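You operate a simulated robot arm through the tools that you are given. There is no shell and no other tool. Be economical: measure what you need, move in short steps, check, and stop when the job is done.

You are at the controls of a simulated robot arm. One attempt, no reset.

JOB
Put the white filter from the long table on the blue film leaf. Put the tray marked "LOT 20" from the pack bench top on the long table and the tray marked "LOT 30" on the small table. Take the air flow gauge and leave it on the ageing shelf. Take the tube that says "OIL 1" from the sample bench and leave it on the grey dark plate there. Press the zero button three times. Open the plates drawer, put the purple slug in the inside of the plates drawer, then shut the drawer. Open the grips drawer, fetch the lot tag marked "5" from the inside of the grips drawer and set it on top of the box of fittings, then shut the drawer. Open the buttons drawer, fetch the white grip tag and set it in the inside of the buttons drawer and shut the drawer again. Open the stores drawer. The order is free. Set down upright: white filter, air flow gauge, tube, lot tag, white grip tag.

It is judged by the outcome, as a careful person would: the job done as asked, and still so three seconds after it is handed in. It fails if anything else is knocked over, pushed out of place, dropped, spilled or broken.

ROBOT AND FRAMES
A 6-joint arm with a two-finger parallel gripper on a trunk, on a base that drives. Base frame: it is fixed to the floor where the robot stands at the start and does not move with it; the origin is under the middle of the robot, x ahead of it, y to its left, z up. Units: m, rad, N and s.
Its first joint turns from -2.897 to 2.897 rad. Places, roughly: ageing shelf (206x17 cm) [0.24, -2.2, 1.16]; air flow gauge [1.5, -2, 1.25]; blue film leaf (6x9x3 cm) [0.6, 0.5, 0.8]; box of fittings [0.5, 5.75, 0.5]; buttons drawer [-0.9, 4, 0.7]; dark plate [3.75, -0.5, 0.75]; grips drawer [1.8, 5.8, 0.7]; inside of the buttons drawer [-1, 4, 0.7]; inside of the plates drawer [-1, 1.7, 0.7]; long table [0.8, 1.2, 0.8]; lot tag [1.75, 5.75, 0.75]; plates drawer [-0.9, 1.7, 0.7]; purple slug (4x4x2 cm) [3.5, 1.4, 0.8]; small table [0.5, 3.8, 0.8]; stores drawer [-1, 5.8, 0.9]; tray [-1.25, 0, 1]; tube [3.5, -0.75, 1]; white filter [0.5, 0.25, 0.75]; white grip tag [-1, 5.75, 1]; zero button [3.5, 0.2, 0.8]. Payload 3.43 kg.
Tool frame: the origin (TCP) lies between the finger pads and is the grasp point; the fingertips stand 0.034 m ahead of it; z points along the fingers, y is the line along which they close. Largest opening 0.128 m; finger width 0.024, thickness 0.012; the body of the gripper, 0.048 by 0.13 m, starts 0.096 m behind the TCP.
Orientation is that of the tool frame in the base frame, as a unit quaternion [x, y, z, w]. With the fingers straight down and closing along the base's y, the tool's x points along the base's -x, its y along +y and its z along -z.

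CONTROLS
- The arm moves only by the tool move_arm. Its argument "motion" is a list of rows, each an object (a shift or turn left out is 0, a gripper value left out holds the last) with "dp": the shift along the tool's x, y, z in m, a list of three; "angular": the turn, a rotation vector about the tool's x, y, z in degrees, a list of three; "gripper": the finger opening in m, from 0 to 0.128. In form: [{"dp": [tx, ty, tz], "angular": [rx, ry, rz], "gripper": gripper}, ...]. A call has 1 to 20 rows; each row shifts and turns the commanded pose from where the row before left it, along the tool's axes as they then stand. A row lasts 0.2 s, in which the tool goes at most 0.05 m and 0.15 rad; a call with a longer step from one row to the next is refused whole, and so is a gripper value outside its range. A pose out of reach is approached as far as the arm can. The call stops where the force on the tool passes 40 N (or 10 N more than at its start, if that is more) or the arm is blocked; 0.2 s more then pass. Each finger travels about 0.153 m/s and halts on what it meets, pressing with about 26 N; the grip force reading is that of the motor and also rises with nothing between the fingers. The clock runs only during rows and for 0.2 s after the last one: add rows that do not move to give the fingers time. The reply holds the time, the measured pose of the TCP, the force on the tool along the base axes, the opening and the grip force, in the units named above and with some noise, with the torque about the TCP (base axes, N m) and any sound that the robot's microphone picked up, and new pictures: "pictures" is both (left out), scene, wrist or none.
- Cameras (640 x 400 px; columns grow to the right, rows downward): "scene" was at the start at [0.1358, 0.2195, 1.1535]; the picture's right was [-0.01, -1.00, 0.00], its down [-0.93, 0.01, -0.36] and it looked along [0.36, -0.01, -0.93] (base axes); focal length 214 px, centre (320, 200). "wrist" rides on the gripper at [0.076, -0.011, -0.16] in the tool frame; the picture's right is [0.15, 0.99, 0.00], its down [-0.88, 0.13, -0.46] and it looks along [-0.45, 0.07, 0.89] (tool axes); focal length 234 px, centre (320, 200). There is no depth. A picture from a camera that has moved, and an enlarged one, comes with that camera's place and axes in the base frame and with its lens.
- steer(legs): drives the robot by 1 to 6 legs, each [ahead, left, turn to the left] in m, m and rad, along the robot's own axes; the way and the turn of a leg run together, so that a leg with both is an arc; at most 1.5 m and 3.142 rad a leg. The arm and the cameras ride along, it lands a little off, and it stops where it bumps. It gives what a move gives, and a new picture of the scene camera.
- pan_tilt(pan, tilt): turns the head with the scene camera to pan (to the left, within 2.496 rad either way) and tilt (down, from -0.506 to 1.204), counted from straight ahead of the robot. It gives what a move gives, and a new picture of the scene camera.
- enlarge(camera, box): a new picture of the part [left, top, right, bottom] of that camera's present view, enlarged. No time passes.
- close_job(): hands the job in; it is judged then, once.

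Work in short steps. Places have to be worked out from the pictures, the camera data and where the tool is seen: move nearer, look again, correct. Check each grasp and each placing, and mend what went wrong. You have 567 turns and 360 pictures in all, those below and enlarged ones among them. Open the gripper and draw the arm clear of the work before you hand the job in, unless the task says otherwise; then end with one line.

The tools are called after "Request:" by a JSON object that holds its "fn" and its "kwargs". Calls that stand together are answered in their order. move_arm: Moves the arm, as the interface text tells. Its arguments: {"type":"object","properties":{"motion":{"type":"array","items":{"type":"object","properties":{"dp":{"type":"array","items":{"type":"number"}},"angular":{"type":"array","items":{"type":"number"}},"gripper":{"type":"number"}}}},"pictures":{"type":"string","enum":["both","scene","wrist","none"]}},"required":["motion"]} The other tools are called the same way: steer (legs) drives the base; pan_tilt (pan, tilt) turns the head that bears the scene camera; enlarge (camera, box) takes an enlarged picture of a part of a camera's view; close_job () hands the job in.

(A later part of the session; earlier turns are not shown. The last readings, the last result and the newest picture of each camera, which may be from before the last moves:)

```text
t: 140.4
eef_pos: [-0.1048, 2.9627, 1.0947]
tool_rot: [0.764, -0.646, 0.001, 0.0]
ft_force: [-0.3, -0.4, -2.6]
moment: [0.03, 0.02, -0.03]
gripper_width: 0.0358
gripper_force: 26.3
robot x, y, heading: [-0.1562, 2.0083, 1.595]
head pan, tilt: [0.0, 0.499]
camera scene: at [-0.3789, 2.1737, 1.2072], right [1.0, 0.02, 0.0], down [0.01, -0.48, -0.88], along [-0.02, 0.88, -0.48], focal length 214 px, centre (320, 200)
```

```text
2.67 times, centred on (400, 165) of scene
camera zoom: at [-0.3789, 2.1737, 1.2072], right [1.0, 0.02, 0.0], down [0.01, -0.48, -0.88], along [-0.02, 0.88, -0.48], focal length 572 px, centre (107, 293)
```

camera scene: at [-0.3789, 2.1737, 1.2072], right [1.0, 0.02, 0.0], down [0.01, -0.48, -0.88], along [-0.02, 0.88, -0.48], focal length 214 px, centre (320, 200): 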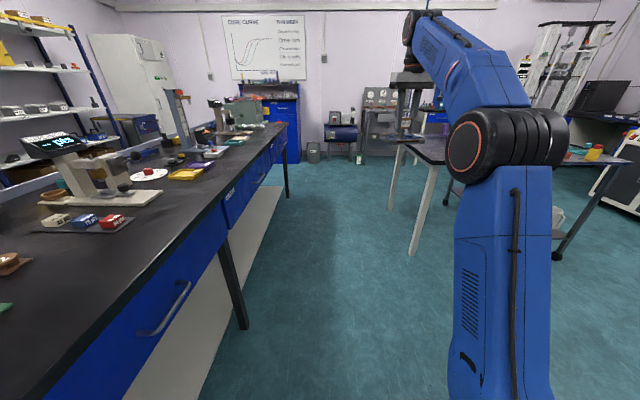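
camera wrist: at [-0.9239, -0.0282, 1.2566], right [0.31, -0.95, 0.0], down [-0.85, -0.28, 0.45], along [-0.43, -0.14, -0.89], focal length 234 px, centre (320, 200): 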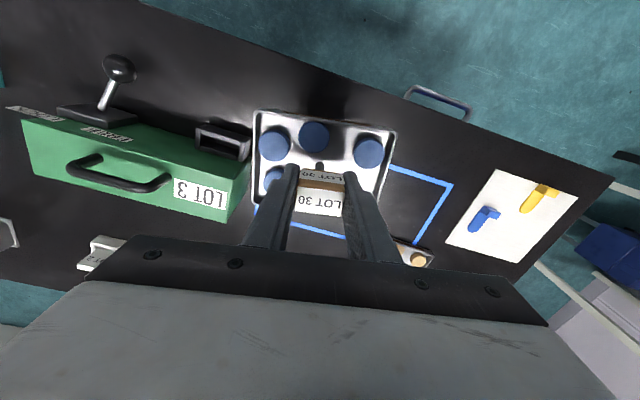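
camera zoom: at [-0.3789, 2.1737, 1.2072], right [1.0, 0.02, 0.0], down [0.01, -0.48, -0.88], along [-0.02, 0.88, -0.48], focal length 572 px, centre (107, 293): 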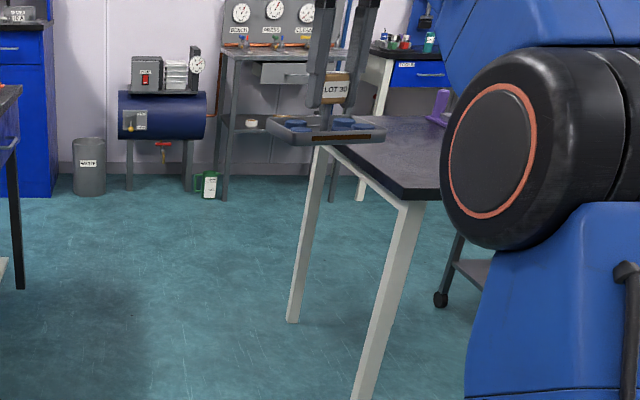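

Small table's near-left leg is at about (0.33, 3.48). I drive 1.0 m ahead and turn right ~0.8 rad, which carries the tray above the table.

Request:
{"fn": "steer", "kwargs": {"legs": [[0.95, 0, 0], [0, 0, -0.8]]}}

Request:
{"fn": "enlarge", "kwargs": {"camera": "wrist", "box": [0, 0, 640, 400]}}

```text
t: 147.4
eef_pos: [0.5349, 3.5759, 1.0957]
tool_rot: [-0.456, 0.89, -0.001, 0.001]
ft_force: [-0.3, -0.8, -2.6]
moment: [0.0, 0.04, 0.0]
gripper_width: 0.036
gripper_force: 25.9
robot x, y, heading: [-0.1795, 2.9434, 0.808]
head pan, tilt: [0.0, 0.499]
camera scene: at [-0.2196, 3.216, 1.2072], right [0.72, -0.69, 0.0], down [-0.33, -0.34, -0.88], along [0.61, 0.63, -0.48], focal length 214 px, centre (320, 200)
```

scene: 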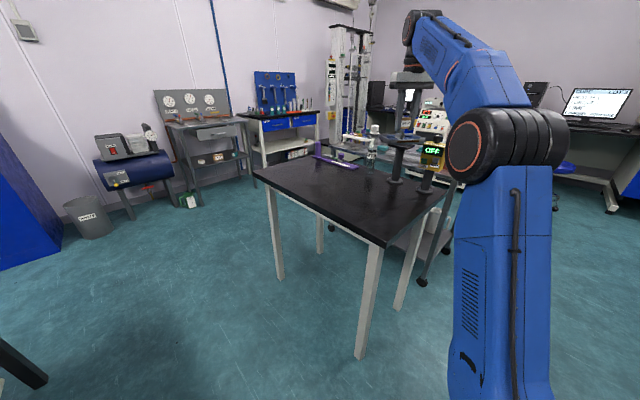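

```text
1.00 times, centred on (320, 200) of wrist
camera zoom: at [0.5001, 3.5066, 1.2565], right [-0.89, 0.46, 0.0], down [0.41, 0.79, 0.45], along [0.21, 0.4, -0.89], focal length 234 px, centre (320, 200)
```

zoom: 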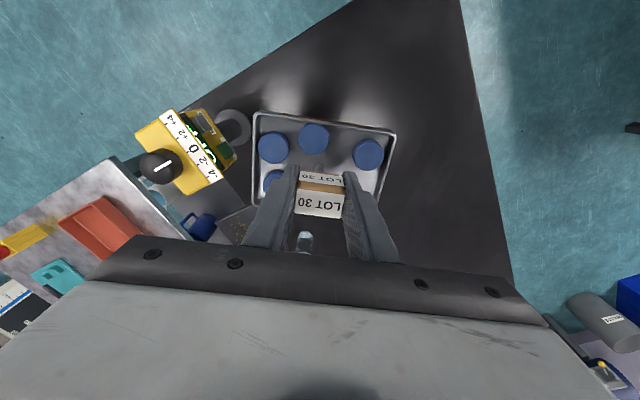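

Free area on the table around (0.43, 3.75). I carry the tray there and lower to about 0.93.

Request:
{"fn": "move_arm", "kwargs": {"motion": [{"dp": [-0.0133, 0.0312, 0]}, {"dp": [-0.0133, 0.0312, 0]}, {"dp": [-0.0133, 0.0312, 0]}, {"dp": [-0.0133, 0.0312, 0]}, {"dp": [-0.0133, 0.0312, 0]}, {"dp": [-0.0133, 0.0312, 0.01]}, {"dp": [0, 0, 0.03]}, {"dp": [0, 0, 0.035]}, {"dp": [0, 0, 0.035]}, {"dp": [0, 0, 0.035]}, {"dp": [0, 0, 0.02]}], "pictures": "both"}}

```text
t: 149.8
eef_pos: [0.4235, 3.7422, 0.9147]
tool_rot: [-0.456, 0.89, -0.001, 0.001]
ft_force: [0.1, 0.2, -1.5]
moment: [0.0, -0.02, 0.01]
gripper_width: 0.0355
gripper_force: 26.1
out of reach, approached as far as the arm can: row 3, 4, 5
robot x, y, heading: [-0.1789, 2.9403, 0.8]
head pan, tilt: [0.0, 0.499]
camera scene: at [-0.2197, 3.216, 1.2072], right [0.72, -0.69, 0.0], down [-0.33, -0.34, -0.88], along [0.61, 0.63, -0.48], focal length 214 px, centre (320, 200)
camera wrist: at [0.3892, 3.6735, 1.0767], right [-0.89, 0.46, 0.0], down [0.41, 0.79, 0.46], along [0.21, 0.4, -0.89], focal length 234 px, centre (320, 200)
```

scene: 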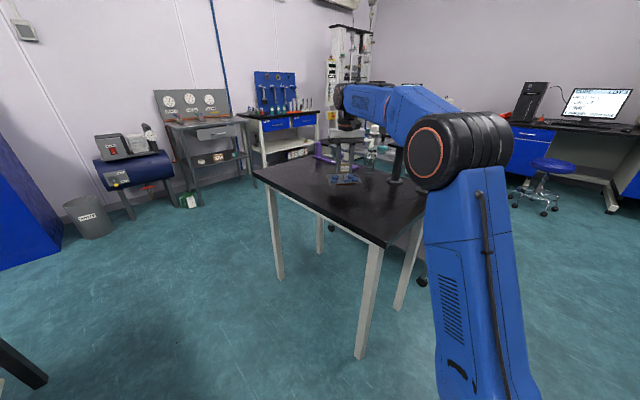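
wrist: 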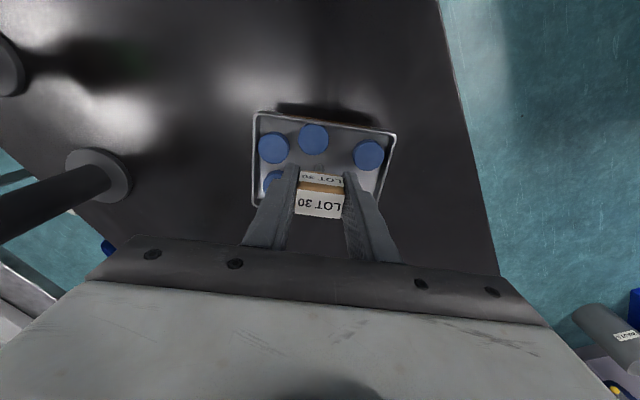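

Clear beneath. Lower in small steps.

Request:
{"fn": "move_arm", "kwargs": {"motion": [{"dp": [0, 0, 0.015]}, {"dp": [0, 0, 0.008]}, {"dp": [0, 0, 0.005]}, {}], "pictures": "none"}}

Request:
{"fn": "move_arm", "kwargs": {"motion": [{"dp": [0, 0, 0.004]}, {}], "pictures": "none"}}

Request:
{"fn": "move_arm", "kwargs": {"motion": [{"dp": [0, 0, 0.004]}, {}], "pictures": "none"}}

Request:
{"fn": "move_arm", "kwargs": {"motion": [{"dp": [0, 0, 0.003]}, {}], "pictures": "none"}}

```text
t: 150.8
eef_pos: [0.4245, 3.7418, 0.8863]
tool_rot: [-0.456, 0.89, -0.002, 0.001]
ft_force: [-0.7, -0.3, -2.9]
moment: [-0.01, -0.01, -0.03]
gripper_width: 0.0358
gripper_force: 25.7
robot x, y, heading: [-0.1788, 2.9428, 0.809]
head pan, tilt: [0.0, 0.499]
```

```text
t: 151.4
eef_pos: [0.4239, 3.7393, 0.8814]
tool_rot: [-0.456, 0.89, -0.002, 0.0]
ft_force: [-0.1, 0.7, -2.6]
moment: [0.0, -0.02, -0.01]
gripper_width: 0.0358
gripper_force: 25.8
robot x, y, heading: [-0.1829, 2.9373, 0.805]
head pan, tilt: [0.0, 0.499]
```

```text
t: 152.0
eef_pos: [0.4253, 3.7409, 0.8782]
tool_rot: [-0.456, 0.89, -0.002, 0.0]
ft_force: [0.2, 0.8, -3.1]
moment: [0.01, 0.01, 0.02]
gripper_width: 0.036
gripper_force: 25.6
robot x, y, heading: [-0.1795, 2.9397, 0.804]
head pan, tilt: [0.0, 0.499]
```

```text
t: 152.6
eef_pos: [0.4246, 3.7405, 0.8742]
tool_rot: [-0.455, 0.89, -0.002, 0.0]
ft_force: [0.0, 0.3, -2.1]
moment: [0.0, -0.02, 0.01]
gripper_width: 0.0361
gripper_force: 25.2
robot x, y, heading: [-0.1825, 2.9385, 0.8]
head pan, tilt: [0.0, 0.499]
```

Request:
{"fn": "move_arm", "kwargs": {"motion": [{"dp": [0, 0, 0.003]}, {}], "pictures": "none"}}

Request:
{"fn": "move_arm", "kwargs": {"motion": [{"dp": [0, 0, 0.003]}, {}], "pictures": "wrist"}}

```text
t: 153.2
eef_pos: [0.4245, 3.74, 0.8722]
tool_rot: [-0.456, 0.89, -0.002, 0.0]
ft_force: [1.0, -0.4, 0.7]
moment: [0.25, 0.06, -0.08]
gripper_width: 0.0357
gripper_force: 25.8
robot x, y, heading: [-0.1786, 2.9384, 0.802]
head pan, tilt: [0.0, 0.499]
```

```text
t: 153.8
eef_pos: [0.4234, 3.7403, 0.8698]
tool_rot: [-0.454, 0.891, -0.002, 0.002]
ft_force: [3.9, -1.0, 19.3]
moment: [0.36, 0.41, -0.12]
gripper_width: 0.036
gripper_force: 25.8
robot x, y, heading: [-0.1752, 2.9425, 0.806]
head pan, tilt: [0.0, 0.499]
camera wrist: at [0.3888, 3.6711, 1.031], right [-0.89, 0.46, 0.0], down [0.41, 0.79, 0.46], along [0.21, 0.4, -0.89], focal length 234 px, centre (320, 200)
```

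wrist: 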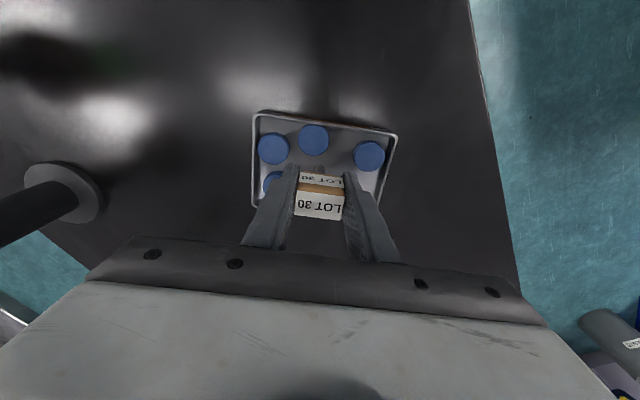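

Placed. Release and rise.

Request:
{"fn": "move_arm", "kwargs": {"motion": [{"dp": [0, 0, -0.003]}, {"gripper": 0.06}, {"gripper": 0.09}, {"dp": [0, 0, -0.03]}, {"dp": [0, 0, -0.045]}, {"dp": [0, 0, -0.045]}, {"dp": [0.02, 0, -0.045]}, {"dp": [0.03, 0, -0.03]}, {"dp": [0.03, 0, 0]}], "pictures": "both"}}

```text
t: 155.8
eef_pos: [0.3797, 3.6756, 1.0659]
tool_rot: [-0.455, 0.89, -0.002, -0.001]
ft_force: [0.0, 1.0, -1.5]
moment: [-0.09, 0.04, -0.03]
gripper_width: 0.0901
gripper_force: 0.1
robot x, y, heading: [-0.1763, 2.9401, 0.804]
head pan, tilt: [0.0, 0.499]
camera scene: at [-0.2195, 3.2164, 1.2072], right [0.72, -0.69, 0.0], down [-0.33, -0.35, -0.88], along [0.61, 0.63, -0.48], focal length 214 px, centre (320, 200)
camera wrist: at [0.3451, 3.6077, 1.2268], right [-0.89, 0.46, 0.0], down [0.41, 0.79, 0.45], along [0.21, 0.4, -0.89], focal length 234 px, centre (320, 200)
```

scene: 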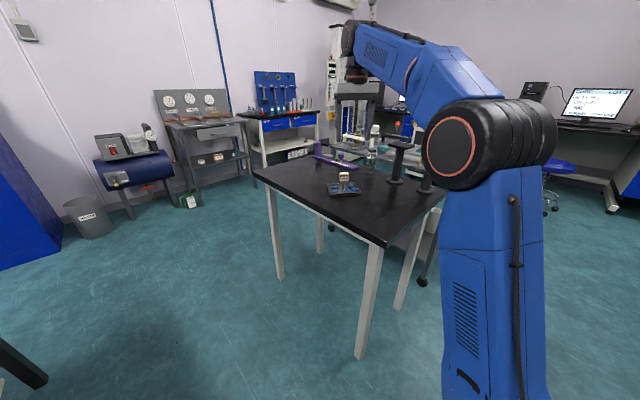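
wrist: 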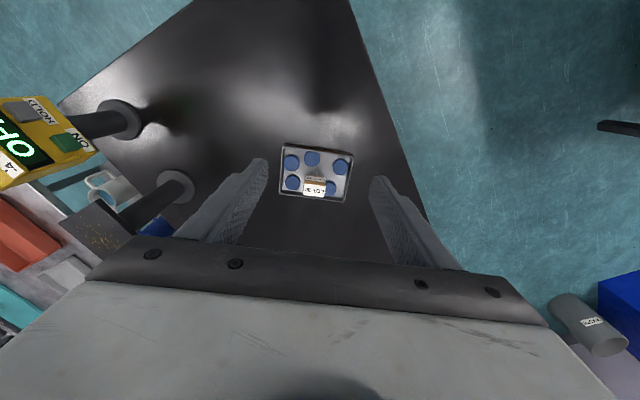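

LOT 30 is placed. Now I survey the north end (grips drawer, box of fittings, stores and buttons drawers).

Request:
{"fn": "pan_tilt", "kwargs": {"pan": 0.3, "tilt": 0.3}}

Request:
{"fn": "pan_tilt", "kwargs": {"pan": 1.3, "tilt": 0.3}}

Request:
{"fn": "enlarge", "kwargs": {"camera": "scene", "box": [300, 60, 500, 185]}}

```text
t: 156.6
eef_pos: [0.3803, 3.6743, 1.0662]
tool_rot: [-0.456, 0.89, -0.002, 0.001]
ft_force: [0.5, -0.1, 0.4]
moment: [0.03, 0.01, -0.04]
gripper_width: 0.09
gripper_force: 0.0
robot x, y, heading: [-0.1834, 2.9393, 0.803]
head pan, tilt: [0.3, 0.3]
camera scene: at [-0.2408, 3.2338, 1.2256], right [0.89, -0.45, 0.0], down [-0.13, -0.26, -0.96], along [0.43, 0.85, -0.3], focal length 214 px, centre (320, 200)
```

scene: 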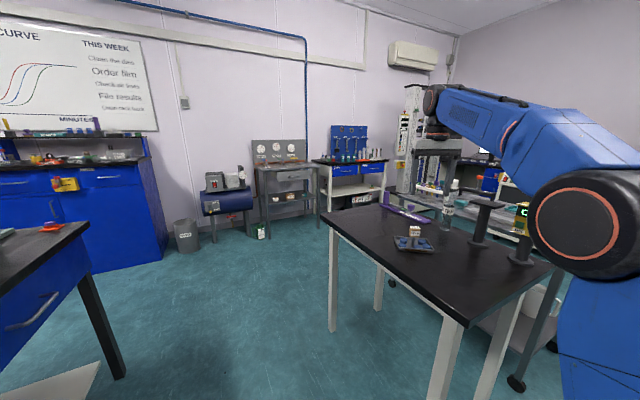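

```text
t: 157.8
eef_pos: [0.3802, 3.6755, 1.0669]
tool_rot: [-0.455, 0.89, -0.002, 0.001]
ft_force: [-0.6, 0.4, -0.9]
moment: [-0.02, -0.01, -0.01]
gripper_width: 0.09
gripper_force: 0.1
robot x, y, heading: [-0.1822, 2.9418, 0.805]
head pan, tilt: [1.3, 0.3]
camera scene: at [-0.3302, 3.2308, 1.2256], right [0.86, 0.51, 0.0], down [0.15, -0.25, -0.96], along [-0.49, 0.82, -0.3], focal length 214 px, centre (320, 200)
```

scene: 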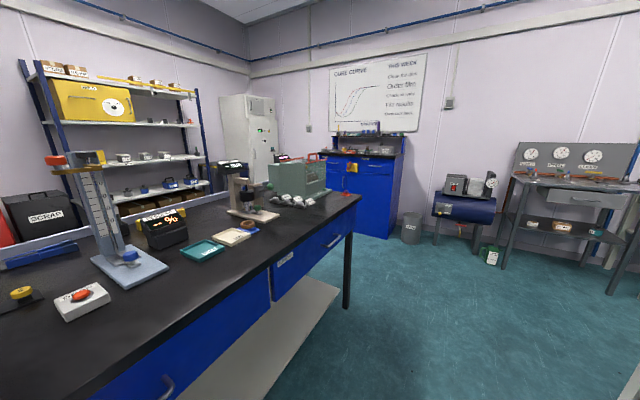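

```text
3.20 times, centred on (400, 122) of scene
camera zoom: at [-0.3302, 3.2308, 1.2256], right [0.86, 0.51, 0.0], down [0.15, -0.25, -0.96], along [-0.49, 0.82, -0.3], focal length 686 px, centre (64, 448)
```

zoom: 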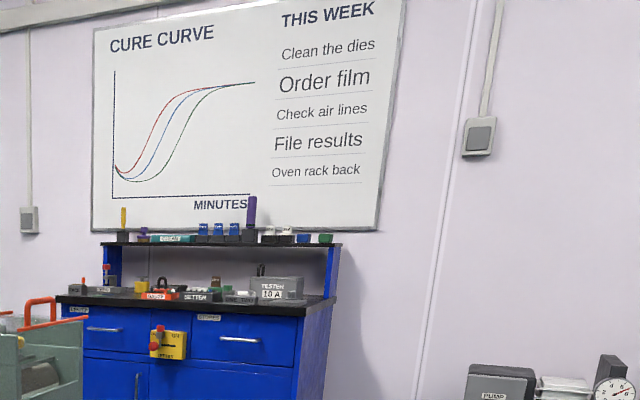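

I head north: turn to +y, drive up to y≈4.6, then face east.

Request:
{"fn": "steer", "kwargs": {"legs": [[0, 0, 0.767], [1.5, 0, 0], [0.16, 0, 0], [0, 0, -1.571]]}}

Request:
{"fn": "pan_tilt", "kwargs": {"pan": 0.5, "tilt": 0.4}}

```text
t: 172.3
eef_pos: [0.7708, 4.6703, 1.0663]
tool_rot: [-0.036, 0.999, -0.002, -0.001]
ft_force: [-0.2, 0.8, -0.5]
moment: [0.03, -0.01, -0.04]
gripper_width: 0.09
gripper_force: 0.1
robot x, y, heading: [-0.1514, 4.6291, -0.071]
head pan, tilt: [1.3, 0.3]
camera scene: at [-0.0259, 4.9285, 1.2256], right [0.94, -0.33, 0.0], down [-0.1, -0.28, -0.96], along [0.32, 0.9, -0.3], focal length 214 px, centre (320, 200)
```

scene: 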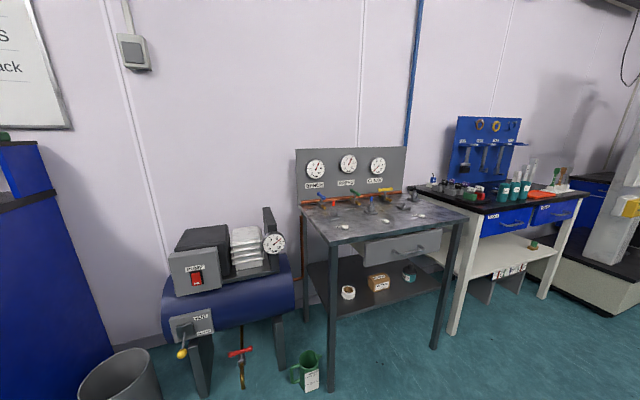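

```text
t: 173.4
eef_pos: [0.7717, 4.6704, 1.0665]
tool_rot: [-0.036, 0.999, -0.002, 0.0]
ft_force: [0.3, 0.1, -1.4]
moment: [0.01, 0.0, -0.01]
gripper_width: 0.09
gripper_force: 0.0
robot x, y, heading: [-0.1507, 4.6246, -0.067]
head pan, tilt: [0.499, 0.4]
camera scene: at [0.0271, 4.8791, 1.2164], right [0.42, -0.91, 0.0], down [-0.35, -0.16, -0.92], along [0.84, 0.38, -0.39], focal length 214 px, centre (320, 200)
```

scene: 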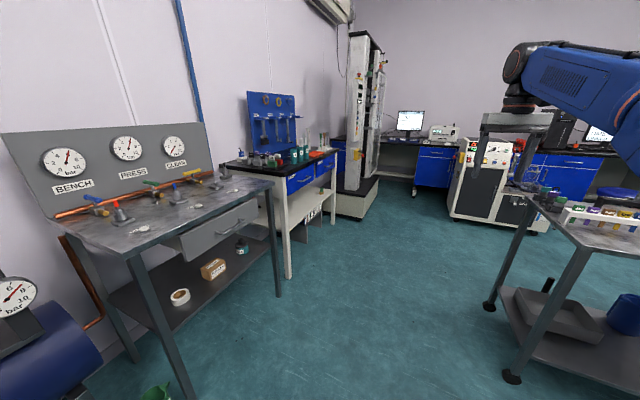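

Request:
{"fn": "enlarge", "kwargs": {"camera": "scene", "box": [180, 120, 380, 245]}}

Request:
{"fn": "enlarge", "kwargs": {"camera": "scene", "box": [140, 220, 300, 320]}}

```text
3.20 times, centred on (280, 182) of scene
camera zoom: at [0.0271, 4.8791, 1.2164], right [0.42, -0.91, 0.0], down [-0.35, -0.16, -0.92], along [0.84, 0.38, -0.39], focal length 686 px, centre (448, 256)
```

zoom: 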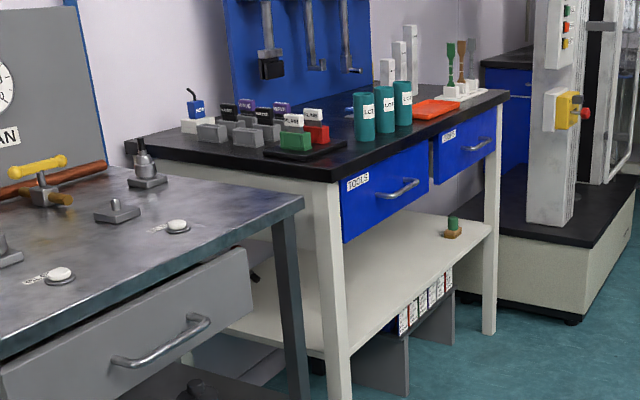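

```text
4.00 times, centred on (220, 270) of scene
camera zoom: at [0.0271, 4.8791, 1.2164], right [0.42, -0.91, 0.0], down [-0.35, -0.16, -0.92], along [0.84, 0.38, -0.39], focal length 858 px, centre (720, -80)
```

zoom: 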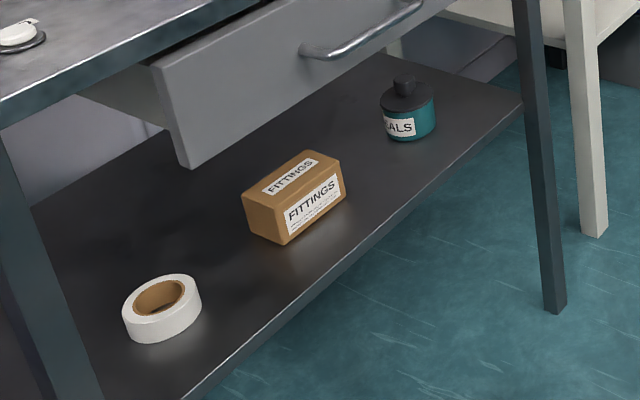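

I strafe left to clear the cart and drive ahead 1.0 m.

Request:
{"fn": "steer", "kwargs": {"legs": [[0, 0.2, 0.07], [1.0, 0, 0]]}}

```text
t: 179.9
eef_pos: [1.7782, 4.9808, 1.0667]
tool_rot: [-0.085, 0.996, -0.002, 0.0]
ft_force: [0.7, -0.2, 0.7]
moment: [0.02, 0.04, 0.02]
gripper_width: 0.0899
gripper_force: 0.0
robot x, y, heading: [0.8631, 4.8463, 0.027]
head pan, tilt: [0.499, 0.4]
camera scene: at [1.0172, 5.1158, 1.2164], right [0.5, -0.86, 0.0], down [-0.34, -0.2, -0.92], along [0.8, 0.46, -0.39], focal length 214 px, centre (320, 200)
```

scene: 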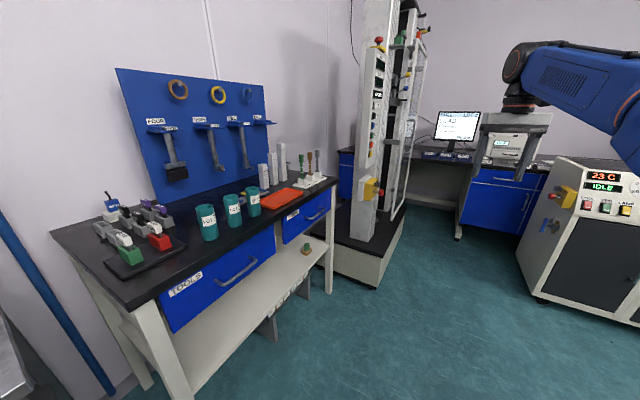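

GRIPS drawer's handle is near (1.90, 5.63, 0.71). I swing the arm left to face the benches before driving on.

Request:
{"fn": "move_arm", "kwargs": {"motion": [{"dp": [0.0063, 0.0456, 0], "angular": [0, 0, -4]}, {"dp": [0.0063, 0.0456, 0], "angular": [0, 0, -4]}, {"dp": [0.0063, 0.0456, 0], "angular": [0, 0, -4]}, {"dp": [0.0063, 0.0456, 0], "angular": [0, 0, -4]}, {"dp": [0.0063, 0.0456, 0], "angular": [0, 0, -4]}, {"dp": [0.0063, 0.0456, 0], "angular": [0, 0, -4]}, {"dp": [0.0063, 0.0456, 0], "angular": [0, 0, -4]}, {"dp": [0.0063, 0.0456, 0], "angular": [0, 0, -4]}, {"dp": [0.0063, 0.0456, 0], "angular": [0, 0, -4]}, {"dp": [0.0063, 0.0456, 0], "angular": [0, 0, -4]}, {"dp": [0.0063, 0.0456, 0], "angular": [0, 0, -4]}, {"dp": [0.0063, 0.0456, 0], "angular": [0, 0, -4]}, {"dp": [0.0063, 0.0456, 0], "angular": [0, 0, -4]}, {"dp": [0.0063, 0.0456, 0], "angular": [0, 0, -4]}], "pictures": "none"}}

Request:
{"fn": "steer", "kwargs": {"legs": [[0, -0.08, -0.027], [0.75, 0, 0]]}}

Request:
{"fn": "pan_tilt", "kwargs": {"pan": 1.3, "tilt": 0.7}}

```text
t: 182.9
eef_pos: [1.3468, 5.4287, 1.0664]
tool_rot: [-0.543, 0.84, -0.002, -0.001]
ft_force: [1.0, 0.5, 0.7]
moment: [0.01, 0.04, -0.01]
gripper_width: 0.0901
gripper_force: 0.0
robot x, y, heading: [0.8619, 4.8478, 0.03]
head pan, tilt: [0.499, 0.4]
```

```text
t: 187.6
eef_pos: [2.1033, 5.3398, 1.0654]
tool_rot: [-0.531, 0.847, -0.002, -0.002]
ft_force: [0.4, 0.7, 0.3]
moment: [-0.01, 0.01, -0.01]
gripper_width: 0.0902
gripper_force: 0.1
robot x, y, heading: [1.599, 4.7698, 0.003]
head pan, tilt: [0.499, 0.4]
camera scene: at [1.765, 5.0355, 1.2164], right [0.48, -0.88, 0.0], down [-0.34, -0.19, -0.92], along [0.81, 0.44, -0.39], focal length 214 px, centre (320, 200)
```

scene: 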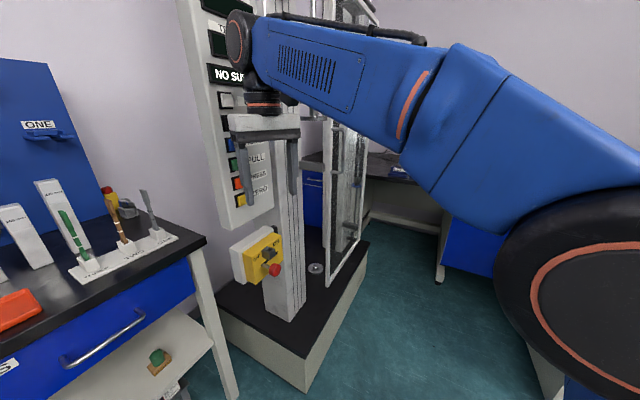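

```text
t: 188.7
eef_pos: [2.1023, 5.3395, 1.0662]
tool_rot: [-0.531, 0.847, -0.002, -0.001]
ft_force: [0.5, -1.1, -0.1]
moment: [0.0, 0.0, 0.0]
gripper_width: 0.0902
gripper_force: 0.1
robot x, y, heading: [1.6028, 4.7701, -0.001]
head pan, tilt: [1.3, 0.7]
camera scene: at [1.7064, 5.073, 1.1895], right [0.96, -0.27, 0.0], down [-0.17, -0.62, -0.77], along [0.2, 0.74, -0.64], focal length 214 px, centre (320, 200)
```

scene: 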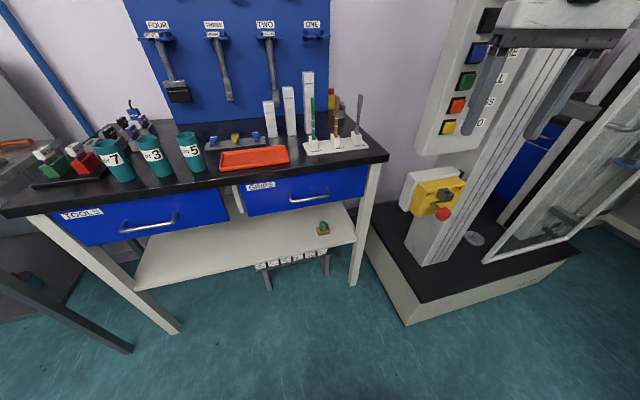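

The GRIPS handle is estimated at (1.815, 5.595, 0.755). I bring the tool in front of it, then pitch it to horizontal.

Request:
{"fn": "move_arm", "kwargs": {"motion": [{"dp": [0.029, 0.03, 0]}, {"dp": [0.029, 0.03, 0]}, {"dp": [0.029, 0.03, 0]}, {"dp": [0.029, 0.03, 0]}, {"dp": [0.029, 0.03, 0]}, {"dp": [0.029, 0.03, 0]}, {"dp": [0.029, 0.03, 0]}, {"angular": [0, 0, -6.5]}, {"angular": [0, 0, -6.5]}, {"angular": [0, 0, -6.5]}, {"angular": [0, 0, -6.5]}], "pictures": "none"}}

Request:
{"fn": "move_arm", "kwargs": {"motion": [{"dp": [-0.018, 0, 0.015], "angular": [0, -8, 0]}, {"dp": [-0.0157, 0, 0.0174], "angular": [0, -8, 0]}, {"dp": [-0.0132, 0, 0.0194], "angular": [0, -8, 0]}, {"dp": [-0.0103, 0, 0.021], "angular": [0, -8, 0]}, {"dp": [-0.0073, 0, 0.0223], "angular": [0, -8, 0]}, {"dp": [-0.0041, 0, 0.0231], "angular": [0, -8, 0]}, {"dp": [-0.0009, 0, 0.0234], "angular": [0, -8, 0]}, {"dp": [0.0024, 0, 0.0233], "angular": [0, -8, 0]}, {"dp": [0.0056, 0, 0.0228], "angular": [0, -8, 0]}, {"dp": [0.0087, 0, 0.0218], "angular": [0, -8, 0]}, {"dp": [0.0116, 0, 0.0203], "angular": [0, -8, 0]}, {"angular": [0, -2, 0]}], "pictures": "scene"}}

```text
t: 191.1
eef_pos: [1.8258, 5.2479, 1.0673]
tool_rot: [0.708, -0.706, 0.001, 0.001]
ft_force: [-0.5, 0.0, -0.1]
moment: [0.01, -0.02, -0.01]
gripper_width: 0.0902
gripper_force: 0.1
robot x, y, heading: [1.5986, 4.7733, 0.003]
head pan, tilt: [1.3, 0.7]
```

```text
t: 193.7
eef_pos: [1.8491, 5.4089, 0.9201]
tool_rot: [-0.55, 0.582, 0.394, 0.45]
ft_force: [-0.1, -0.4, -0.9]
moment: [0.0, -0.02, -0.03]
gripper_width: 0.09
gripper_force: 0.0
out of reach, approached as far as the arm can: row 9, 10, 11
robot x, y, heading: [1.6059, 4.768, 0.004]
head pan, tilt: [1.3, 0.7]
camera scene: at [1.7063, 5.0729, 1.1895], right [0.96, -0.27, 0.0], down [-0.17, -0.62, -0.76], along [0.2, 0.74, -0.64], focal length 214 px, centre (320, 200)
```

scene: 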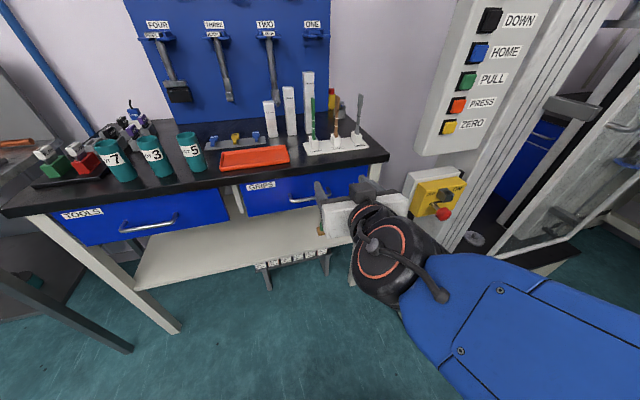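

The tool is nearly horizontal. Now I roll it 90° so the fingers close vertically.

Request:
{"fn": "move_arm", "kwargs": {"motion": [{"angular": [0, 0, 8]}, {"angular": [0, 0, 8]}, {"angular": [0, 0, 8]}, {"angular": [0, 0, 8]}, {"angular": [0, 0, 8]}, {"angular": [0, 0, 8]}, {"angular": [0, 0, 8]}, {"angular": [0, 0, 8]}, {"angular": [0, 0, 8]}, {"angular": [0, 0, 8]}, {"angular": [0, 0, 8]}, {"angular": [0, 0, 2]}, {}], "pictures": "both"}}

```text
t: 196.5
eef_pos: [1.8343, 5.4081, 1.0136]
tool_rot: [0.022, 0.805, 0.592, 0.039]
ft_force: [0.9, 0.0, 0.2]
moment: [0.0, 0.02, -0.01]
gripper_width: 0.0899
gripper_force: 0.1
out of reach, approached as far as the arm can: row 6, 7, 8, 9, 10, 11, 12
robot x, y, heading: [1.6056, 4.7731, 0.005]
head pan, tilt: [1.3, 0.7]
camera scene: at [1.7063, 5.0729, 1.1895], right [0.96, -0.27, 0.0], down [-0.17, -0.62, -0.76], along [0.2, 0.74, -0.64], focal length 214 px, centre (320, 200)
camera wrist: at [1.7461, 5.257, 1.047], right [-0.16, 0.31, 0.94], down [0.83, -0.47, 0.29], along [0.53, 0.83, -0.18], focal length 234 px, centre (320, 200)
```

scene: 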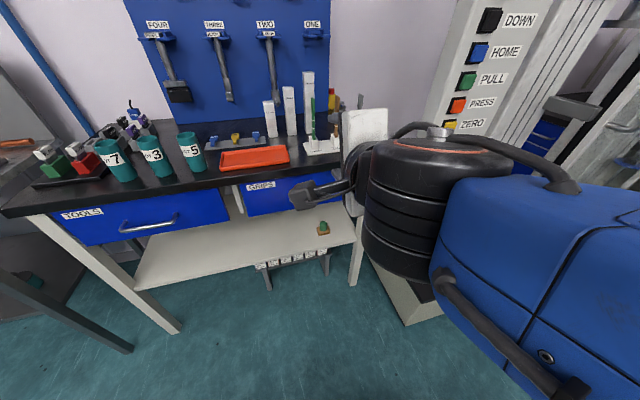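
wrist: 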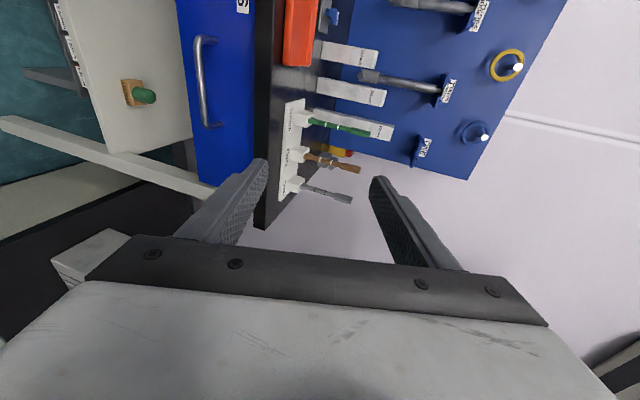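

Tool now points at the bench with fingers vertical but 17° low. I level it and lower toward handle height, staying about 0.13 m off.

Request:
{"fn": "move_arm", "kwargs": {"motion": [{"dp": [0.004, -0.034, 0.022], "angular": [-8.5, 0, 0]}, {"dp": [0.004, -0.038, 0.02], "angular": [-8.5, 0, 0]}, {"dp": [0.004, -0.042, 0.01]}, {"dp": [0.004, -0.042, 0.01]}, {"dp": [0.004, -0.042, 0.0]}, {}], "pictures": "both"}}

```text
t: 197.9
eef_pos: [1.8196, 5.3874, 0.9451]
tool_rot: [-0.01, 0.829, 0.559, 0.007]
ft_force: [0.5, 0.2, 0.3]
moment: [-0.01, 0.01, 0.02]
gripper_width: 0.09
gripper_force: 0.1
out of reach, approached as far as the arm can: row 1, 2, 3, 4, 5
robot x, y, heading: [1.6054, 4.7728, -0.002]
head pan, tilt: [1.3, 0.7]
camera scene: at [1.7063, 5.0729, 1.1895], right [0.96, -0.27, 0.0], down [-0.17, -0.62, -0.76], along [0.2, 0.74, -0.64], focal length 214 px, centre (320, 200)
camera wrist: at [1.7448, 5.234, 0.9945], right [-0.17, 0.37, 0.91], down [0.88, -0.37, 0.31], along [0.45, 0.85, -0.26], focal length 234 px, centre (320, 200)
```

scene: 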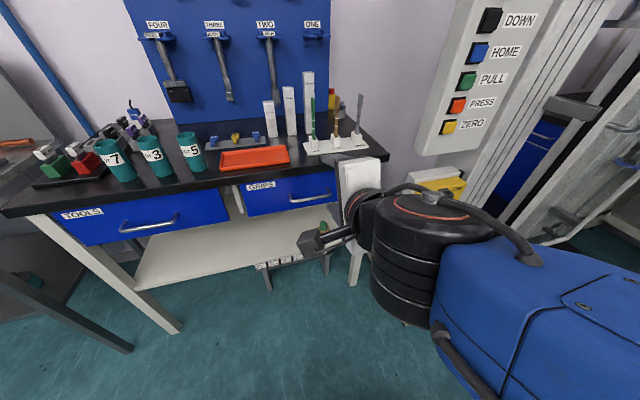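
wrist: 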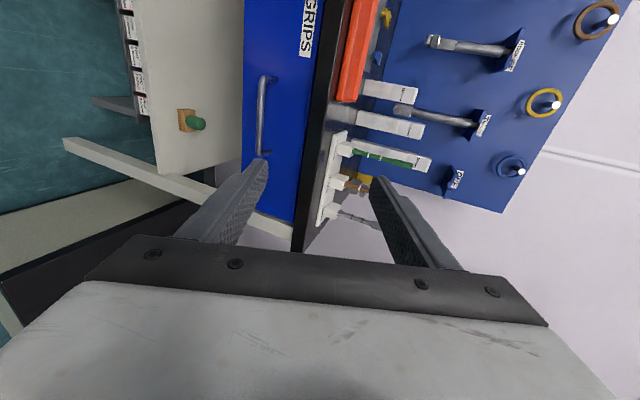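

The arm can't level the tool this close, but a bar can be gripped with a pitched tool. I advance toward the handle along the tool axis in small steps and see how it tracks.

Request:
{"fn": "move_arm", "kwargs": {"motion": [{"dp": [0, 0, 0.04]}, {"dp": [0, 0, 0.04]}, {}], "pictures": "wrist"}}

```text
t: 198.7
eef_pos: [1.7863, 5.4001, 0.91]
tool_rot: [-0.038, 0.842, 0.537, -0.034]
ft_force: [0.0, 0.6, 0.5]
moment: [0.03, 0.0, 0.01]
gripper_width: 0.0901
gripper_force: 0.0
out of reach, approached as far as the arm can: row 1, 2
robot x, y, heading: [1.604, 4.7701, 0.001]
head pan, tilt: [1.3, 0.7]
camera wrist: at [1.7275, 5.2427, 0.9704], right [-0.17, 0.4, 0.9], down [0.92, -0.27, 0.29], along [0.36, 0.88, -0.32], focal length 234 px, centre (320, 200)
```

wrist: 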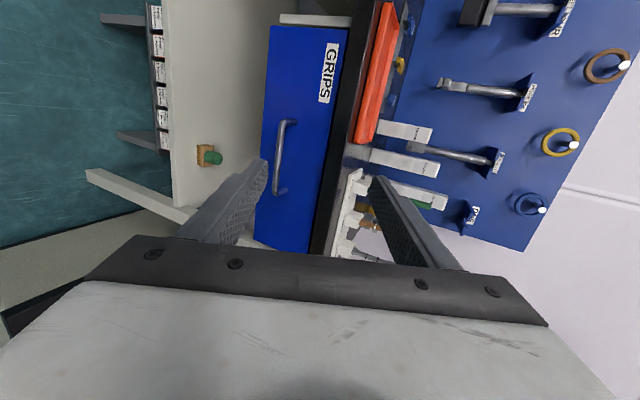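

The wrist is too close to the shoulder here. I move the base back west and slightly away so the handle lies about 1.1–1.2 m from the arm axis.

Request:
{"fn": "steer", "kwargs": {"legs": [[0, -0.12, 0], [-0.65, 0, 0]]}}

```text
t: 203.2
eef_pos: [1.1293, 5.2834, 0.911]
tool_rot: [-0.033, 0.843, 0.536, -0.032]
ft_force: [0.4, 0.6, 0.9]
moment: [0.0, 0.01, -0.01]
gripper_width: 0.0901
gripper_force: 0.0
robot x, y, heading: [0.9446, 4.6573, -0.009]
head pan, tilt: [1.3, 0.7]
camera scene: at [1.0469, 4.9569, 1.1895], right [0.96, -0.28, 0.0], down [-0.18, -0.62, -0.76], along [0.21, 0.74, -0.64], focal length 214 px, centre (320, 200)
```

scene: 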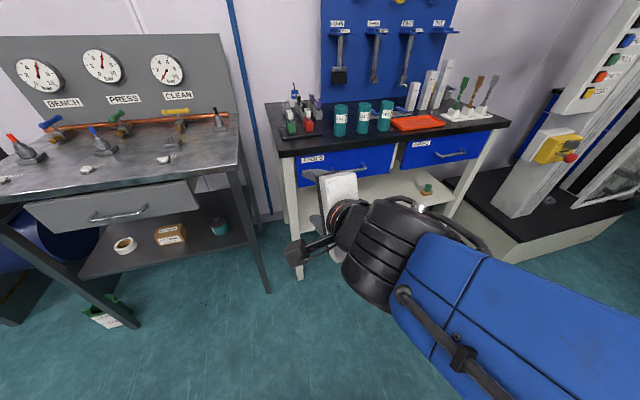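

Handle re-triangulated at (1.815, 5.60, 0.75). I move the tool along in front of the benches toward it and level the pitch.

Request:
{"fn": "move_arm", "kwargs": {"motion": [{"dp": [-0.043, 0.0034, 0.0072]}, {"dp": [-0.043, 0.0034, 0.0072]}, {"dp": [-0.043, 0.0034, 0.0072]}, {"dp": [-0.043, 0.0034, 0.0072]}, {"dp": [-0.043, 0.0034, 0.0072]}, {"dp": [-0.043, 0.0034, 0.0072]}, {"dp": [-0.043, 0.0034, 0.0072]}, {"dp": [-0.043, 0.0034, 0.0072]}, {"dp": [-0.043, 0.0034, 0.0072]}, {"dp": [-0.043, 0.0034, 0.0072]}, {"dp": [-0.043, 0.0034, 0.0072]}, {"dp": [-0.043, 0.0034, 0.0072]}, {"angular": [-8, 0, 0]}, {"angular": [-8, 0, 0]}, {"angular": [-8, 0, 0]}, {}], "pictures": "both"}}

```text
t: 206.6
eef_pos: [1.5899, 5.4106, 0.8967]
tool_rot: [-0.026, 0.712, 0.701, -0.038]
ft_force: [-0.1, 1.0, 0.0]
moment: [0.0, -0.02, 0.01]
gripper_width: 0.0901
gripper_force: 0.0
out of reach, approached as far as the arm can: row 1, 2
robot x, y, heading: [0.9394, 4.6565, -0.008]
head pan, tilt: [1.3, 0.7]
camera scene: at [1.047, 4.957, 1.1895], right [0.96, -0.28, 0.0], down [-0.18, -0.62, -0.76], along [0.21, 0.74, -0.64], focal length 214 px, centre (320, 200)
camera wrist: at [1.5295, 5.2418, 0.8916], right [-0.13, 0.0, 0.99], down [0.92, -0.37, 0.12], along [0.37, 0.93, 0.04], focal length 234 px, centre (320, 200)
```

scene: 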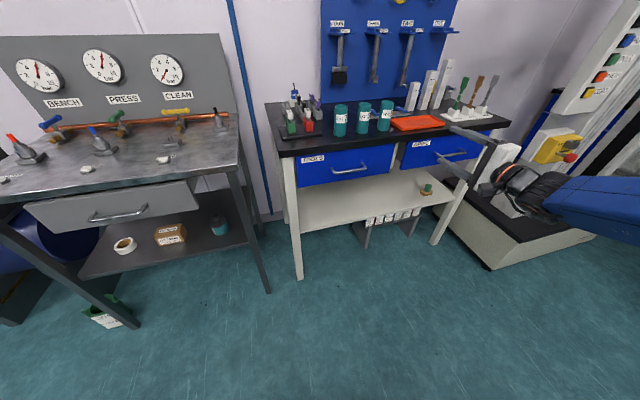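
wrist: 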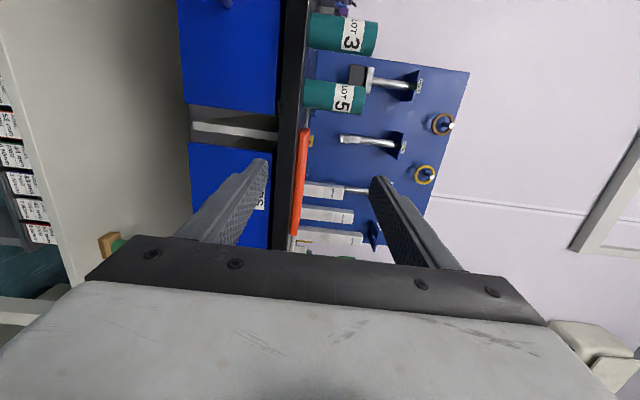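

Level now. I shift to the pre-grasp spot in front of the handle.

Request:
{"fn": "move_arm", "kwargs": {"motion": [{"dp": [-0.0375, -0.0245, 0.008], "angular": [0, -5, 0]}, {"dp": [-0.0375, -0.0245, 0.008]}, {"dp": [-0.0375, -0.0245, 0.008]}, {"dp": [-0.0375, -0.0245, 0.008]}, {"dp": [-0.0375, -0.0245, 0.008]}, {"dp": [-0.0375, -0.0245, 0.008], "gripper": 0.08}, {}], "pictures": "both"}}

```text
t: 208.2
eef_pos: [1.8153, 5.4593, 0.7411]
tool_rot: [0.005, 0.713, 0.701, -0.007]
ft_force: [-0.1, 0.2, 0.4]
moment: [-0.05, -0.01, -0.02]
gripper_width: 0.0802
gripper_force: 0.0
robot x, y, heading: [0.9444, 4.6557, -0.015]
head pan, tilt: [1.3, 0.7]
camera scene: at [1.0469, 4.957, 1.1895], right [0.96, -0.28, 0.0], down [-0.18, -0.62, -0.76], along [0.21, 0.74, -0.64], focal length 214 px, centre (320, 200)
camera wrist: at [1.7408, 5.2979, 0.7368], right [-0.13, 0.02, 0.99], down [0.88, -0.45, 0.12], along [0.45, 0.89, 0.04], focal length 234 px, centre (320, 200)
```

scene: 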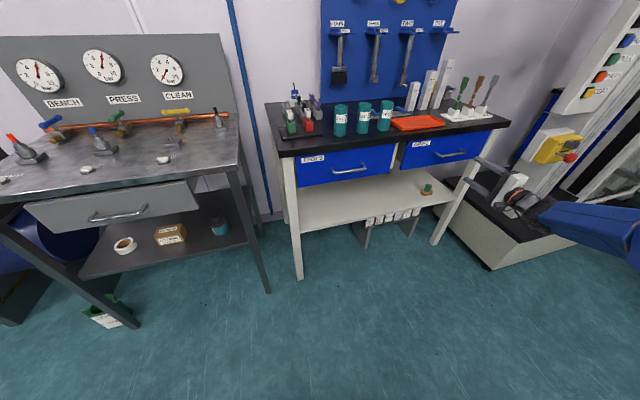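
wrist: 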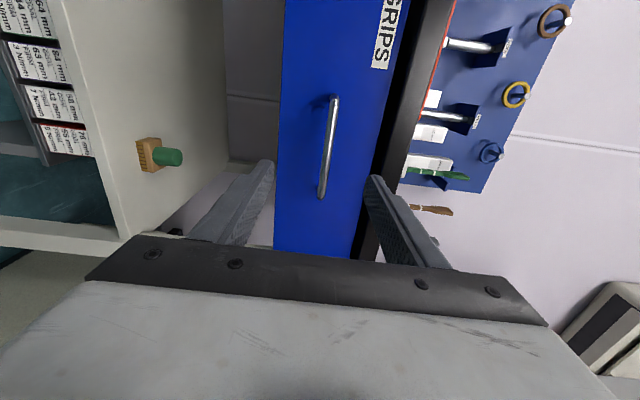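

Bar centre at ≈(1.811, ·, 0.750). I raise 9 mm and advance with care.

Request:
{"fn": "move_arm", "kwargs": {"motion": [{"dp": [0.003, 0.009, 0.03]}, {"dp": [0, 0, 0.03]}, {"dp": [0, 0, 0.015]}, {}], "pictures": "wrist"}}

```text
t: 209.2
eef_pos: [1.8086, 5.5342, 0.7527]
tool_rot: [0.005, 0.713, 0.701, -0.008]
ft_force: [0.2, 0.6, 0.7]
moment: [-0.01, 0.01, 0.02]
gripper_width: 0.0798
gripper_force: 0.1
robot x, y, heading: [0.9388, 4.6576, -0.012]
head pan, tilt: [1.3, 0.7]
camera wrist: at [1.734, 5.3739, 0.7466], right [-0.13, 0.02, 0.99], down [0.88, -0.45, 0.12], along [0.45, 0.89, 0.04], focal length 234 px, centre (320, 200)
```

wrist: 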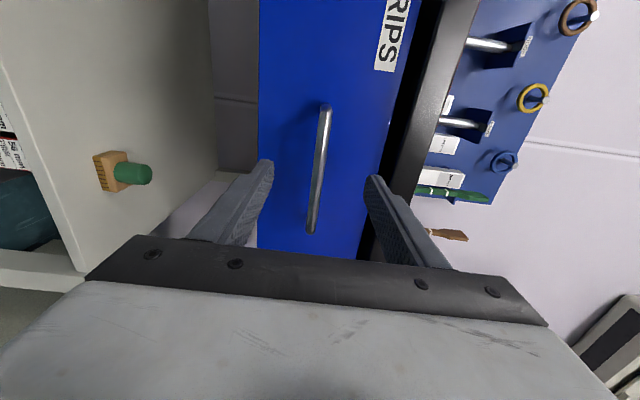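

Request:
{"fn": "move_arm", "kwargs": {"motion": [{"dp": [0, 0, 0.03]}, {"dp": [0, 0, 0.02]}, {}], "pictures": "wrist"}}

```text
t: 210.0
eef_pos: [1.8079, 5.5856, 0.7523]
tool_rot: [0.005, 0.714, 0.7, -0.007]
ft_force: [-0.6, 0.0, -0.2]
moment: [0.03, 0.04, 0.0]
gripper_width: 0.0798
gripper_force: 0.0
robot x, y, heading: [0.9455, 4.6568, -0.009]
head pan, tilt: [1.3, 0.7]
camera wrist: at [1.733, 5.4246, 0.7466], right [-0.13, 0.02, 0.99], down [0.88, -0.45, 0.12], along [0.45, 0.89, 0.04], focal length 234 px, centre (320, 200)
```

wrist: 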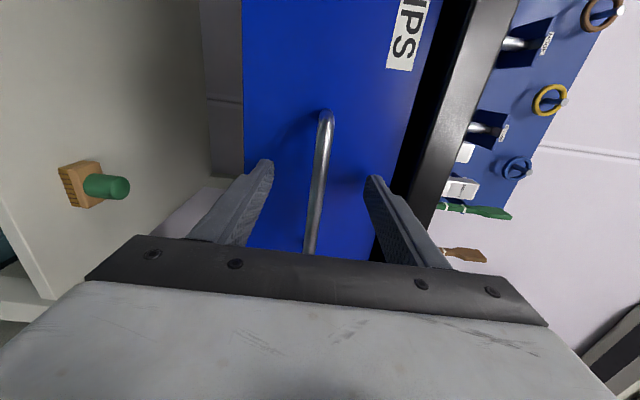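

Request:
{"fn": "move_arm", "kwargs": {"motion": [{"dp": [0, 0, 0.01]}, {"dp": [0, 0, 0.01]}, {}], "pictures": "none"}}

Request:
{"fn": "move_arm", "kwargs": {"motion": [{"dp": [0, 0, 0.008]}, {}], "pictures": "wrist"}}

```text
t: 210.5
eef_pos: [1.8071, 5.5978, 0.7518]
tool_rot: [0.003, 0.713, 0.701, -0.008]
ft_force: [-10.1, -19.5, -0.6]
moment: [0.95, -0.47, 0.09]
gripper_width: 0.0799
gripper_force: 0.0
robot x, y, heading: [0.9432, 4.6548, -0.008]
head pan, tilt: [1.3, 0.7]
stopped in row 2: the force on the tool passed its limit (the readings are from after the stop); the commanded pose is now the measured one
```

```text
t: 210.8
eef_pos: [1.8073, 5.5968, 0.7521]
tool_rot: [0.003, 0.712, 0.702, -0.009]
ft_force: [-10.7, -21.5, 0.1]
moment: [1.03, -0.51, 0.14]
gripper_width: 0.0798
gripper_force: 0.1
robot x, y, heading: [0.9425, 4.6563, -0.009]
head pan, tilt: [1.3, 0.7]
stopped in row 1: the force on the tool passed its limit (the readings are from after the stop); the commanded pose is now the measured one
camera wrist: at [1.7334, 5.4359, 0.7456], right [-0.13, 0.01, 0.99], down [0.89, -0.45, 0.12], along [0.44, 0.9, 0.05], focal length 234 px, centre (320, 200)
```

wrist: 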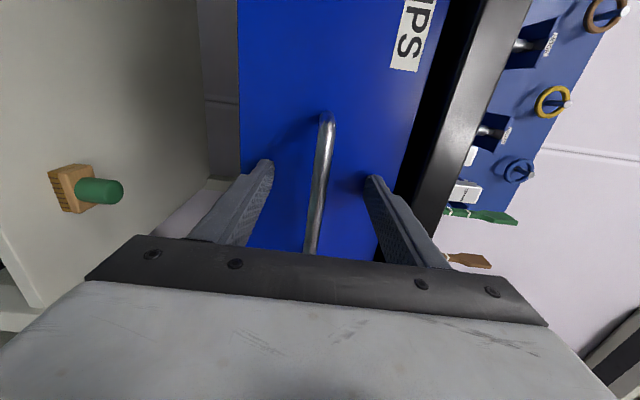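

Fingertips touch the drawer face, so the bar is between the fingers. I back off 3 mm and close.

Request:
{"fn": "move_arm", "kwargs": {"motion": [{"dp": [0, 0, -0.004]}, {"gripper": 0.0}, {}, {}, {}], "pictures": "wrist"}}

```text
t: 212.0
eef_pos: [1.8079, 5.5955, 0.7502]
tool_rot: [0.003, 0.713, 0.701, -0.008]
ft_force: [-1.0, 0.8, -4.1]
moment: [0.02, -1.12, -0.21]
gripper_width: 0.012
gripper_force: 44.9
robot x, y, heading: [0.9436, 4.6548, -0.016]
head pan, tilt: [1.3, 0.7]
camera wrist: at [1.7344, 5.4329, 0.7442], right [-0.13, 0.02, 0.99], down [0.89, -0.45, 0.12], along [0.44, 0.9, 0.04], focal length 234 px, centre (320, 200)
```

wrist: 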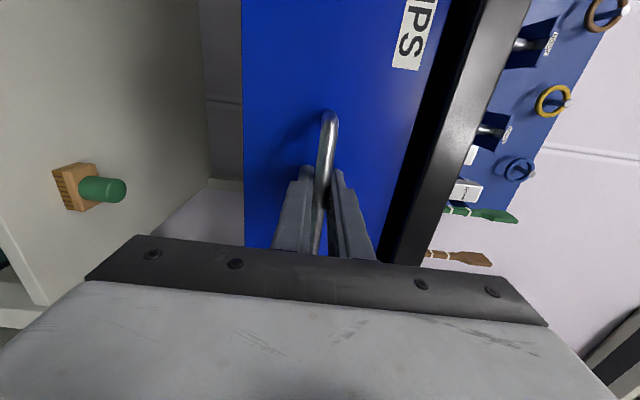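

Bar gripped. Pull the drawer out in small steps.

Request:
{"fn": "move_arm", "kwargs": {"motion": [{"dp": [0, 0, -0.02]}, {"dp": [0, 0, -0.025]}, {"dp": [0, 0, -0.03]}, {"dp": [0, 0, -0.03]}, {"dp": [0, 0, -0.03]}, {"dp": [0, 0, -0.03]}, {}], "pictures": "scene"}}

```text
t: 213.6
eef_pos: [1.8079, 5.4303, 0.7499]
tool_rot: [0.003, 0.714, 0.7, -0.009]
ft_force: [-26.3, 1.1, -29.1]
moment: [0.07, -1.05, -0.45]
gripper_width: 0.012
gripper_force: 45.4
robot x, y, heading: [0.9409, 4.6542, -0.009]
head pan, tilt: [1.3, 0.7]
camera scene: at [1.0468, 4.9572, 1.1892], right [0.96, -0.28, 0.0], down [-0.18, -0.62, -0.76], along [0.21, 0.73, -0.64], focal length 214 px, centre (320, 200)
```

scene: 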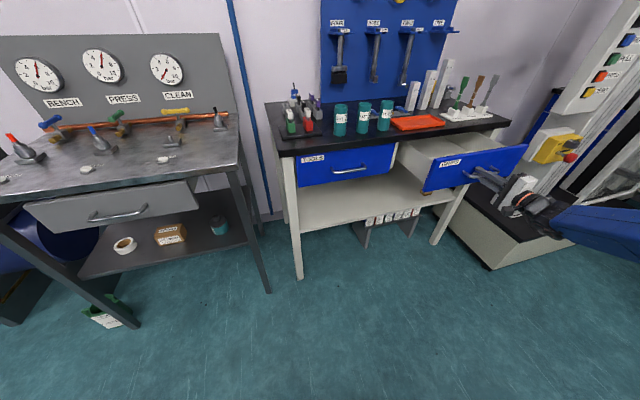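

Opening well; side loads have built up, so I relax the pose slightly and keep pulling.

Request:
{"fn": "move_arm", "kwargs": {"motion": [{"dp": [0.002, -0.002, -0.01]}, {"dp": [0.0, 0, -0.02]}, {"dp": [0, 0, -0.025]}, {"dp": [0, 0, -0.025]}, {}], "pictures": "scene"}}

```text
t: 214.8
eef_pos: [1.8098, 5.3501, 0.7508]
tool_rot: [0.004, 0.714, 0.7, -0.009]
ft_force: [-18.2, 0.8, -45.3]
moment: [0.1, -1.11, -0.79]
gripper_width: 0.0118
gripper_force: 45.2
robot x, y, heading: [0.9398, 4.6534, -0.012]
head pan, tilt: [1.3, 0.7]
camera scene: at [1.048, 4.9575, 1.189], right [0.96, -0.28, 0.0], down [-0.18, -0.62, -0.76], along [0.21, 0.73, -0.65], focal length 214 px, centre (320, 200)
```

scene: 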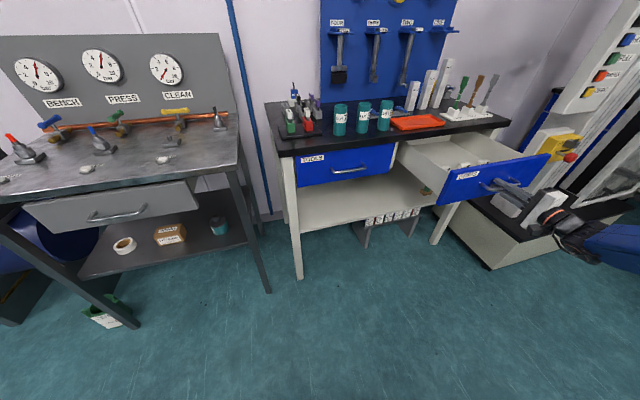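

Request:
{"fn": "enlarge", "kwargs": {"camera": "scene", "box": [390, 100, 560, 206]}}

```text
3.76 times, centred on (475, 153) of scene
camera zoom: at [1.048, 4.9575, 1.189], right [0.96, -0.28, 0.0], down [-0.18, -0.62, -0.76], along [0.21, 0.73, -0.65], focal length 807 px, centre (-264, 377)
```

zoom: 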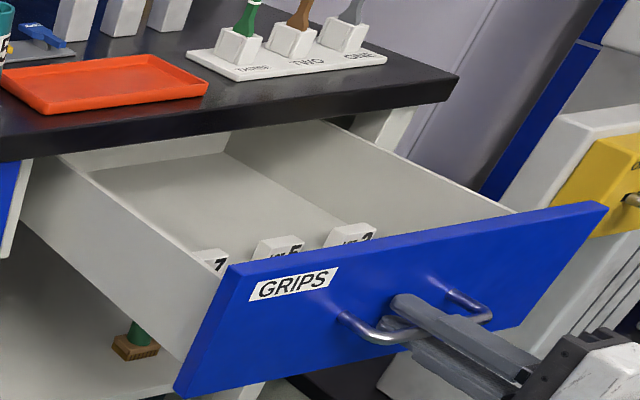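

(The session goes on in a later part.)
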